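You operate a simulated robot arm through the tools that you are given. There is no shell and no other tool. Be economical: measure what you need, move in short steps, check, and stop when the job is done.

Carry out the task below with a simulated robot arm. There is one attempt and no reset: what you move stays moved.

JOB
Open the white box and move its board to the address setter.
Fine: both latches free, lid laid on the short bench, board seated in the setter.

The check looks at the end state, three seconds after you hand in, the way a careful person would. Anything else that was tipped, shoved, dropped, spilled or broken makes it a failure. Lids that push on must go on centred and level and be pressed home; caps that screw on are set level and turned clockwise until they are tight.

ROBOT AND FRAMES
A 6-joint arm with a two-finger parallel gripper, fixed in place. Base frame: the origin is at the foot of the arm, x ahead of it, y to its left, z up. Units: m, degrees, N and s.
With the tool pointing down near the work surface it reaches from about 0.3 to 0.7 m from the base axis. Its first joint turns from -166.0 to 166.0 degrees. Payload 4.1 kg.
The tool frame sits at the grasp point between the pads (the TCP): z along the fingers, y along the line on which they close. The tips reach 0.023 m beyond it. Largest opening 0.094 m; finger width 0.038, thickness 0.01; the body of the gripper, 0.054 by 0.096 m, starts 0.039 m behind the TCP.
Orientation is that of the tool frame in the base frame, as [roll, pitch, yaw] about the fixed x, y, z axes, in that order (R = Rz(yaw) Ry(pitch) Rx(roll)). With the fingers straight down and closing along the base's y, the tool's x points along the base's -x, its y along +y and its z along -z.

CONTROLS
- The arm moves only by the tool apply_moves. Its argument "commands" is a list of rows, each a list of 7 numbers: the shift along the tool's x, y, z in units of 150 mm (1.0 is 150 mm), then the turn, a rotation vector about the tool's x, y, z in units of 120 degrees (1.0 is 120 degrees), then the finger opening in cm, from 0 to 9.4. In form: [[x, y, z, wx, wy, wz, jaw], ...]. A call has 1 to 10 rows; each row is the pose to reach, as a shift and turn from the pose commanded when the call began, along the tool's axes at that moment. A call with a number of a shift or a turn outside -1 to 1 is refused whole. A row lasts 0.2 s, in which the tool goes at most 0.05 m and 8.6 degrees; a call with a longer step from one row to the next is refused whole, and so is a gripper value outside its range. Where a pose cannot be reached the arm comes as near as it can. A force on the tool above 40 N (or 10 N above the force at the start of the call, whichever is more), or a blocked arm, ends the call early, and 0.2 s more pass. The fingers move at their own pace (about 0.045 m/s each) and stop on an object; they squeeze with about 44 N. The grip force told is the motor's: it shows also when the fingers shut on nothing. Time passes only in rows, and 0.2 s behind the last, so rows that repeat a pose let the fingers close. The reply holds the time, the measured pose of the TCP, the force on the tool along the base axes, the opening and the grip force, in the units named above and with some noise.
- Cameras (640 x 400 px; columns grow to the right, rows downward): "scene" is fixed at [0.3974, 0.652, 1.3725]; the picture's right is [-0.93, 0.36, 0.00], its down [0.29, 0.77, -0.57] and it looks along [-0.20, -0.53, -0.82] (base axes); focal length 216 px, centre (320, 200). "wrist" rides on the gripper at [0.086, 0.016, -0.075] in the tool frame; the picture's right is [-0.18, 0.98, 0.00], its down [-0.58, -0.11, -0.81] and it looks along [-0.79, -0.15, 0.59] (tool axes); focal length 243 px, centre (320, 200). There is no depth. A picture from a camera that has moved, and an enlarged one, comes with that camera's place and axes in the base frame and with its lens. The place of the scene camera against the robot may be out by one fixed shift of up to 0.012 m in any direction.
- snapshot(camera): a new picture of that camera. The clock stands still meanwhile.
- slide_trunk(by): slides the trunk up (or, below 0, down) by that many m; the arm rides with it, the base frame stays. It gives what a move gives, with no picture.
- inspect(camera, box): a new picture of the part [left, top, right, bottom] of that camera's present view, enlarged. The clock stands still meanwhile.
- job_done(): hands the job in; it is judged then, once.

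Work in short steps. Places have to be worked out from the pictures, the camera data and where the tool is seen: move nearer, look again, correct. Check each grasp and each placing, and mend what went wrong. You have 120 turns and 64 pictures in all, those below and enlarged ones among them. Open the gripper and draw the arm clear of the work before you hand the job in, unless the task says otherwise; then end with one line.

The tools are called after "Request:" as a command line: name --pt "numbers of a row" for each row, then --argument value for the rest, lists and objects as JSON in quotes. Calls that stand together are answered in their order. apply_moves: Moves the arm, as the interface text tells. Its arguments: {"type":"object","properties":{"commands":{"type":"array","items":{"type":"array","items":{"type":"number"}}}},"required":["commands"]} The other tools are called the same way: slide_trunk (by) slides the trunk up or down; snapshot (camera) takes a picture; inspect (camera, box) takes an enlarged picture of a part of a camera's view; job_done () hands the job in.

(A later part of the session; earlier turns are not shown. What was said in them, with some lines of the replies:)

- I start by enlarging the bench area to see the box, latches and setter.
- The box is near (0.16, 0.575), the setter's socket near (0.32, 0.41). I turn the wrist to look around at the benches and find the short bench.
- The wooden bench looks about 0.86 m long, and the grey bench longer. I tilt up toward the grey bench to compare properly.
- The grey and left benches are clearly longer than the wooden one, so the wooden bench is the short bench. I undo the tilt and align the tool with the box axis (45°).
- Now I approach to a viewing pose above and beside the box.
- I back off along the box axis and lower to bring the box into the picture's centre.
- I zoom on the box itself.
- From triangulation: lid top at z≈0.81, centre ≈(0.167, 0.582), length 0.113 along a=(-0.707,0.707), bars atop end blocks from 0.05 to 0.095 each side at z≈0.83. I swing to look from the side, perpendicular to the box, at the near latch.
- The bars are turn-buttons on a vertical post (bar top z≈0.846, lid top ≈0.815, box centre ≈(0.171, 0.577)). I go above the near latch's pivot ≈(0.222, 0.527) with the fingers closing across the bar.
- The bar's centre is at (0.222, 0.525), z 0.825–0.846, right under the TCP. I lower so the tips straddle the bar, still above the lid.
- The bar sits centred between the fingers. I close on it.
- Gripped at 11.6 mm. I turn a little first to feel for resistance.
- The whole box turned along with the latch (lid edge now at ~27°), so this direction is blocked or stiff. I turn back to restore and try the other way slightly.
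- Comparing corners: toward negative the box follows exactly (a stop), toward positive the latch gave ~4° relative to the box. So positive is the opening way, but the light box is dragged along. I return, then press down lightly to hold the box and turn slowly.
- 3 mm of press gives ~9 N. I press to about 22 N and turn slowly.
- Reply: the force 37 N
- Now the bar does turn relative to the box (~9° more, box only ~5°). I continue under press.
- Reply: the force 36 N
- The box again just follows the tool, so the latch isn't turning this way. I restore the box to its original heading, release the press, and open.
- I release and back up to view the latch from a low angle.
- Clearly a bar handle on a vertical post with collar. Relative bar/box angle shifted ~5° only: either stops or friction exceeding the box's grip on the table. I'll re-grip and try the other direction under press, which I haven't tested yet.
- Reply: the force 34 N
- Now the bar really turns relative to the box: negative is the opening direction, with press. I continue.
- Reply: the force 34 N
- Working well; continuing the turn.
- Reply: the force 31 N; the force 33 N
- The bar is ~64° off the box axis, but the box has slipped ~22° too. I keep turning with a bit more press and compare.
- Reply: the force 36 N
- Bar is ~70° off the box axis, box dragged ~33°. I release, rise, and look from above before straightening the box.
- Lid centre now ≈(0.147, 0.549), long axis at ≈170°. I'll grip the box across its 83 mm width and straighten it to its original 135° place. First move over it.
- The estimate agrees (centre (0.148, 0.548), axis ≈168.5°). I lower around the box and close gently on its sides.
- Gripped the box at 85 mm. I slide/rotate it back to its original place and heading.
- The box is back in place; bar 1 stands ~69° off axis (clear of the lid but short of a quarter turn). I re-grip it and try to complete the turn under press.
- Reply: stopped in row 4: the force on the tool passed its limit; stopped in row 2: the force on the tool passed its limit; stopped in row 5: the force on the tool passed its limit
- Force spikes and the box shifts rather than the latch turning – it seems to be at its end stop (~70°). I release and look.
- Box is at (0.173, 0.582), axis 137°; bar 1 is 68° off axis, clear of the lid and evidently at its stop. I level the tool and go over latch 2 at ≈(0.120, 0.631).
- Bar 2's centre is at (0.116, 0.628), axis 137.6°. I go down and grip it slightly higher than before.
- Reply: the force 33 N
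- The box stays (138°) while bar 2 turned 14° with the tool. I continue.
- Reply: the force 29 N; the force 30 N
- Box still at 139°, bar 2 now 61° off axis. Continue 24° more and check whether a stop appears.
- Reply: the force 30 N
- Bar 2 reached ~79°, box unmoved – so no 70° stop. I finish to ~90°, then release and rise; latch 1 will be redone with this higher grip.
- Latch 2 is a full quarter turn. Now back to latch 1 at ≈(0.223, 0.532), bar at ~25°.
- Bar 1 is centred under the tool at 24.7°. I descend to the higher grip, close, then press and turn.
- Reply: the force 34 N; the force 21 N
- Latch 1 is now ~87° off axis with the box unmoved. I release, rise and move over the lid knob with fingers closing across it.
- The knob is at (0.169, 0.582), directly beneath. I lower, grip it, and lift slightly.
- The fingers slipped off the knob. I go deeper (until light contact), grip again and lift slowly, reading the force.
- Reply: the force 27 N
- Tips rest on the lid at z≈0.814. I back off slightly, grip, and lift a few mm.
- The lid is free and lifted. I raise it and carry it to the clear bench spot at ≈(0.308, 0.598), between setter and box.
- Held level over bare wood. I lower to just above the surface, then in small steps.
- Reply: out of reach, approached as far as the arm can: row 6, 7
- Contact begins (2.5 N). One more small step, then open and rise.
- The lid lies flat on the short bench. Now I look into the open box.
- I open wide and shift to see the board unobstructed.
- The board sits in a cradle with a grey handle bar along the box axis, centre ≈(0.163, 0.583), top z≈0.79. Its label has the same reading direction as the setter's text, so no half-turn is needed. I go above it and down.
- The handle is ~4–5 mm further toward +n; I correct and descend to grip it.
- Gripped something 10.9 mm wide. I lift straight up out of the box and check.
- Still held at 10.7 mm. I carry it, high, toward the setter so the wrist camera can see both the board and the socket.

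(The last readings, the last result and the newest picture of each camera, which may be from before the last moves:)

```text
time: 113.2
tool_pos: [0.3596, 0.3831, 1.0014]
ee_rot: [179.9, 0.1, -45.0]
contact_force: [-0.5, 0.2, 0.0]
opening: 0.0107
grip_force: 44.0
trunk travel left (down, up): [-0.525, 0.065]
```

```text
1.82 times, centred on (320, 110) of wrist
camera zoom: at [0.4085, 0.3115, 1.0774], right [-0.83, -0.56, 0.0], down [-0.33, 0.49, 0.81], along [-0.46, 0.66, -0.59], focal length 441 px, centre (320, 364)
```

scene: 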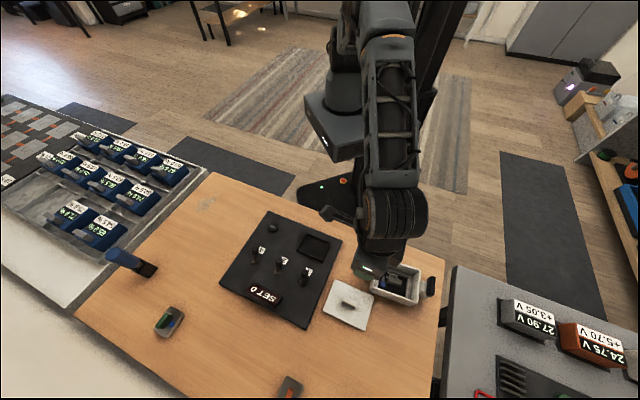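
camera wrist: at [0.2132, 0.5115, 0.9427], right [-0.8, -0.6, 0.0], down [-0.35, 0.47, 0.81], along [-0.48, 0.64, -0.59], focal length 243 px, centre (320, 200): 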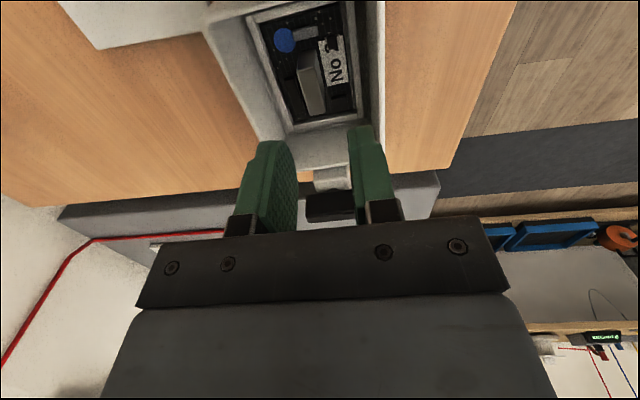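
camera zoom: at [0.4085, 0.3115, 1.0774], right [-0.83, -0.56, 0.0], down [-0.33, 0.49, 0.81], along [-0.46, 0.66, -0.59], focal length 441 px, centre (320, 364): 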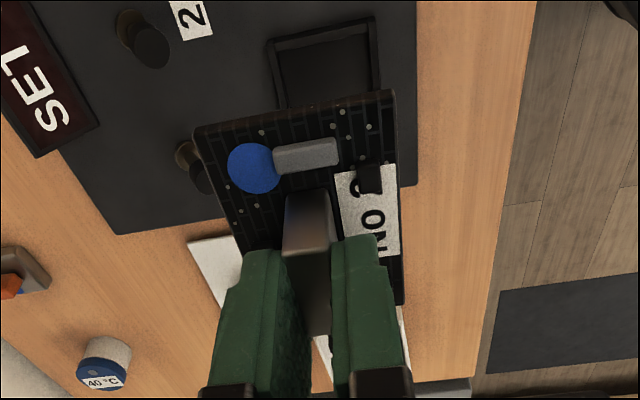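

The board is held well, same text direction as the setter. I compute socket centre ≈(0.327, 0.4105) (outer 81×61 mm) and board centre offset from the TCP (a −8 mm, n −2 mm), so TCP target ≈(0.323, 0.418). I go to above it.

Request:
apply_moves --pt "-0.1 0 0 0 0 0 0.4" --pt "-0.25 0.004 0.1 0 0 0 0.4" --pt "-0.337 0.008 0.3 0 0 0 0.4" --pt "-0.337 0.008 0.55 0 0 0 0.4" --pt "-0.337 0.008 0.8 0 0 0 0.4" --pt "-0.337 0.008 1.0 0 0 0 0.4"

Request:
apply_moves --pt "0 0 0.06 0 0 0 0.4" --pt "0 0 0.12 0 0 0 0.4" --pt "0 0 0.13 0 0 0 0.4" --pt "0 0 0.13 0 0 0 0.4"

Request:
inspect --camera "wrist" --box '[200, 20, 440, 170]'

```text
time: 114.6
tool_pos: [0.3218, 0.42, 0.8498]
ee_rot: [179.9, 0.1, -45.0]
contact_force: [0.4, 0.4, 0.0]
opening: 0.0108
grip_force: 43.9
trunk travel left (down, up): [-0.525, 0.065]
```

```text
time: 115.6
tool_pos: [0.3216, 0.4193, 0.8305]
ee_rot: [180.0, -0.1, -45.0]
contact_force: [0.5, -0.7, -0.5]
opening: 0.0108
grip_force: 43.5
trunk travel left (down, up): [-0.525, 0.065]
```

```text
2.67 times, centred on (320, 95) of wrist
camera zoom: at [0.3716, 0.347, 0.9068], right [-0.83, -0.56, 0.0], down [-0.33, 0.49, 0.81], along [-0.46, 0.66, -0.59], focal length 647 px, centre (320, 480)
```

zoom: 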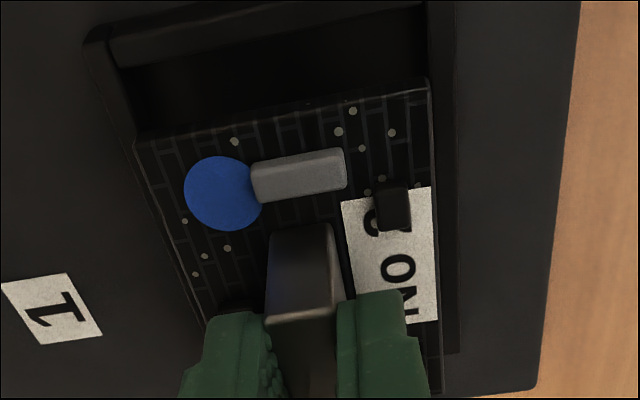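

From this view: board and socket are parallel; board needs ~2 mm toward +n; along the long axis it's within ~0.5 mm. I correct and lower slowly.

Request:
apply_moves --pt "0 -0.0145 0 0 0 0 0.4" --pt "0 -0.0145 0.04 0 0 0 0.4" --pt "0 -0.0145 0.08 0 0 0 0.4" --pt "0 -0.0145 0.1 0 0 0 0.4" --pt "0 -0.0145 0.12 0 0 0 0.4"

Request:
apply_moves --pt "0 0 0.01 0 0 0 0.4" --pt "0 0 0.02 0 0 0 0.4" --pt "0 0 0.03 0 0 0 0.4"

```text
time: 116.8
tool_pos: [0.3247, 0.4184, 0.8117]
ee_rot: [179.8, 0.0, -45.1]
contact_force: [9.1, -6.6, -1.5]
opening: 0.0107
grip_force: 44.4
trunk travel left (down, up): [-0.525, 0.065]
```

```text
time: 117.6
tool_pos: [0.3238, 0.4192, 0.8118]
ee_rot: [-179.9, 0.1, -45.0]
contact_force: [11.3, -25.0, 27.9]
opening: 0.0108
grip_force: 44.0
trunk travel left (down, up): [-0.525, 0.065]
```

Contact at TCP 0.812 with a strong push toward −a: the board's far edge touches the rim. I lift 6 mm, shift 3 mm toward −a, and try again gently.

Request:
apply_moves --pt "0 0 -0.03 0 0 0 0.4" --pt "0 0 -0.06 0 0 0 0.4" --pt "0.02 0 -0.06 0 0 0 0.4" --pt "0.02 0 -0.06 0 0 0 0.4"

Request:
inspect --camera "wrist" --box '[200, 20, 440, 170]'

```text
time: 118.6
tool_pos: [0.3259, 0.4189, 0.8192]
ee_rot: [180.0, -0.1, -45.0]
contact_force: [-0.1, 0.9, 0.1]
opening: 0.0107
grip_force: 43.7
trunk travel left (down, up): [-0.525, 0.065]
```

```text
2.67 times, centred on (320, 95) of wrist
camera zoom: at [0.376, 0.3469, 0.8942], right [-0.83, -0.56, 0.0], down [-0.33, 0.49, 0.81], along [-0.46, 0.67, -0.59], focal length 647 px, centre (320, 480)
```

zoom: 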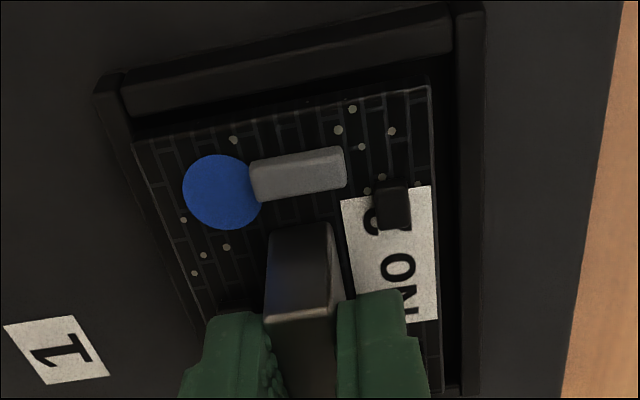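

Relative to the rim the board should go ~1.7 mm back toward −n, and the long axis is now about centred. I correct and lower gently.

Request:
apply_moves --pt "-0.004 0.012 0 0 0 0 0.4" --pt "-0.004 0.012 0.02 0 0 0 0.4" --pt "-0.004 0.012 0.035 0 0 0 0.4" --pt "-0.004 0.012 0.05 0 0 0 0.4"

Request:
apply_moves --pt "0 0 0.01 0 0 0 0.4" --pt "0 0 0.02 0 0 0 0.4"

```text
time: 119.6
tool_pos: [0.3237, 0.4173, 0.812]
ee_rot: [180.0, 0.0, -45.0]
contact_force: [0.5, -1.5, 8.3]
opening: 0.0108
grip_force: 44.1
trunk travel left (down, up): [-0.525, 0.065]
```

```text
time: 120.2
tool_pos: [0.3255, 0.4187, 0.8117]
ee_rot: [-179.6, 0.1, -45.0]
contact_force: [-1.8, -3.5, 36.3]
opening: 0.0107
grip_force: 44.2
trunk travel left (down, up): [-0.525, 0.065]
```

Now purely vertical contact (36 N). I check with a close picture whether the board is inside the rim or resting on it.

Request:
inspect --camera "wrist" --box '[200, 20, 440, 170]'

```text
2.67 times, centred on (320, 95) of wrist
camera zoom: at [0.3731, 0.3458, 0.887], right [-0.83, -0.56, 0.0], down [-0.34, 0.48, 0.81], along [-0.45, 0.67, -0.59], focal length 647 px, centre (320, 480)
```

zoom: 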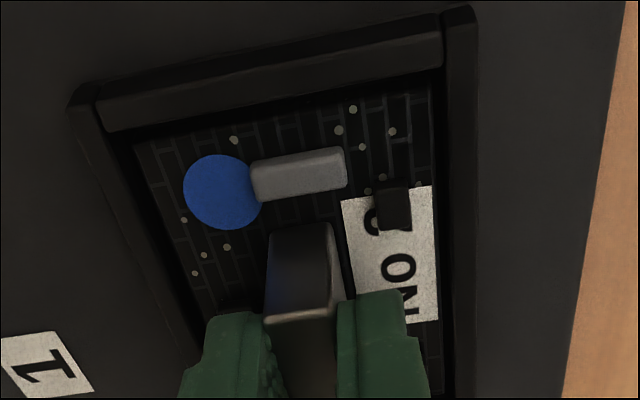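

The board lies inside the rim, in its shade, level and with pure vertical support: seated. I relax the press, open and rise straight up.

Request:
apply_moves --pt "0 0 -0.015 0 0 0 0.4" --pt "0 0 -0.02 0 0 0 1.2" --pt "0 0 -0.02 0 0 0 2.5" --pt "0 0 -0.02 0 0 0 3" --pt "0 0 -0.15 0 0 0 3" --pt "0 0 -0.4 0 0 0 3" --pt "0 0 -0.7 0 0 0 3" --pt "0 0 -1.0 0 0 0 3"

Request:
apply_moves --pt "0.1 0.2 -0.2 0 0 0 3" --pt "0.2 0.4 -0.4 0 0 0 3" --pt "0.2 0.6 -0.4 0 0 0 3"

Request:
inspect --camera "scene" --box '[230, 205, 450, 340]'

```text
time: 122.0
tool_pos: [0.3244, 0.4199, 0.9572]
ee_rot: [179.9, 0.1, -44.9]
contact_force: [0.1, 0.7, -0.1]
opening: 0.0299
grip_force: 0.1
trunk travel left (down, up): [-0.525, 0.065]
```

```text
time: 122.8
tool_pos: [0.2817, 0.3329, 1.017]
ee_rot: [179.9, -0.1, -45.0]
contact_force: [-0.1, 0.4, -0.8]
opening: 0.0299
grip_force: 0.1
trunk travel left (down, up): [-0.525, 0.065]
```

```text
2.91 times, centred on (340, 272) of scene
camera zoom: at [0.3974, 0.652, 1.3725], right [-0.93, 0.36, 0.0], down [0.29, 0.77, -0.57], along [-0.2, -0.53, -0.82], focal length 629 px, centre (262, -11)
```

zoom: 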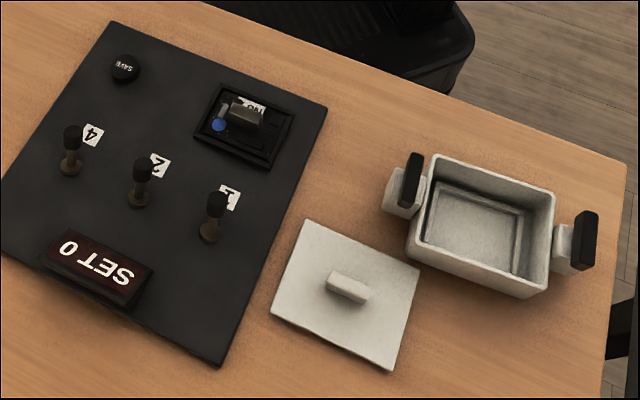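

Lid, latches and box look right; I use my last picture to verify the seating closely.

Request:
inspect --camera "scene" --box '[285, 225, 345, 265]'

```text
10.00 times, centred on (315, 245) of scene
camera zoom: at [0.3974, 0.652, 1.3725], right [-0.93, 0.36, 0.0], down [0.29, 0.77, -0.57], along [-0.2, -0.53, -0.82], focal length 2162 px, centre (370, -250)
```

zoom: 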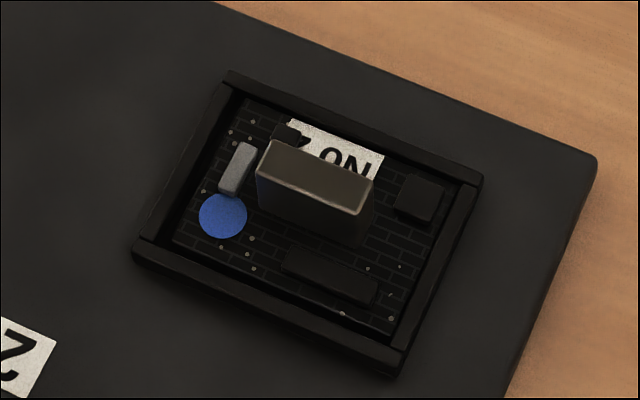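

The board lies flat inside the rim on all four sides, both latches are turned free, the lid is flat on the short bench and the arm is clear. I hand in.

Request:
job_done

```text
The job is handed in.
```

The job is handed in: both latches are turned free, the lid lies on the short bench (I took this to be the wooden one), and the board sits flat in the setter. The box was dragged about 33° while I worked the first latch. I moved it back, and it now stands about 4° off its original angle and within about 5 mm of its original spot.
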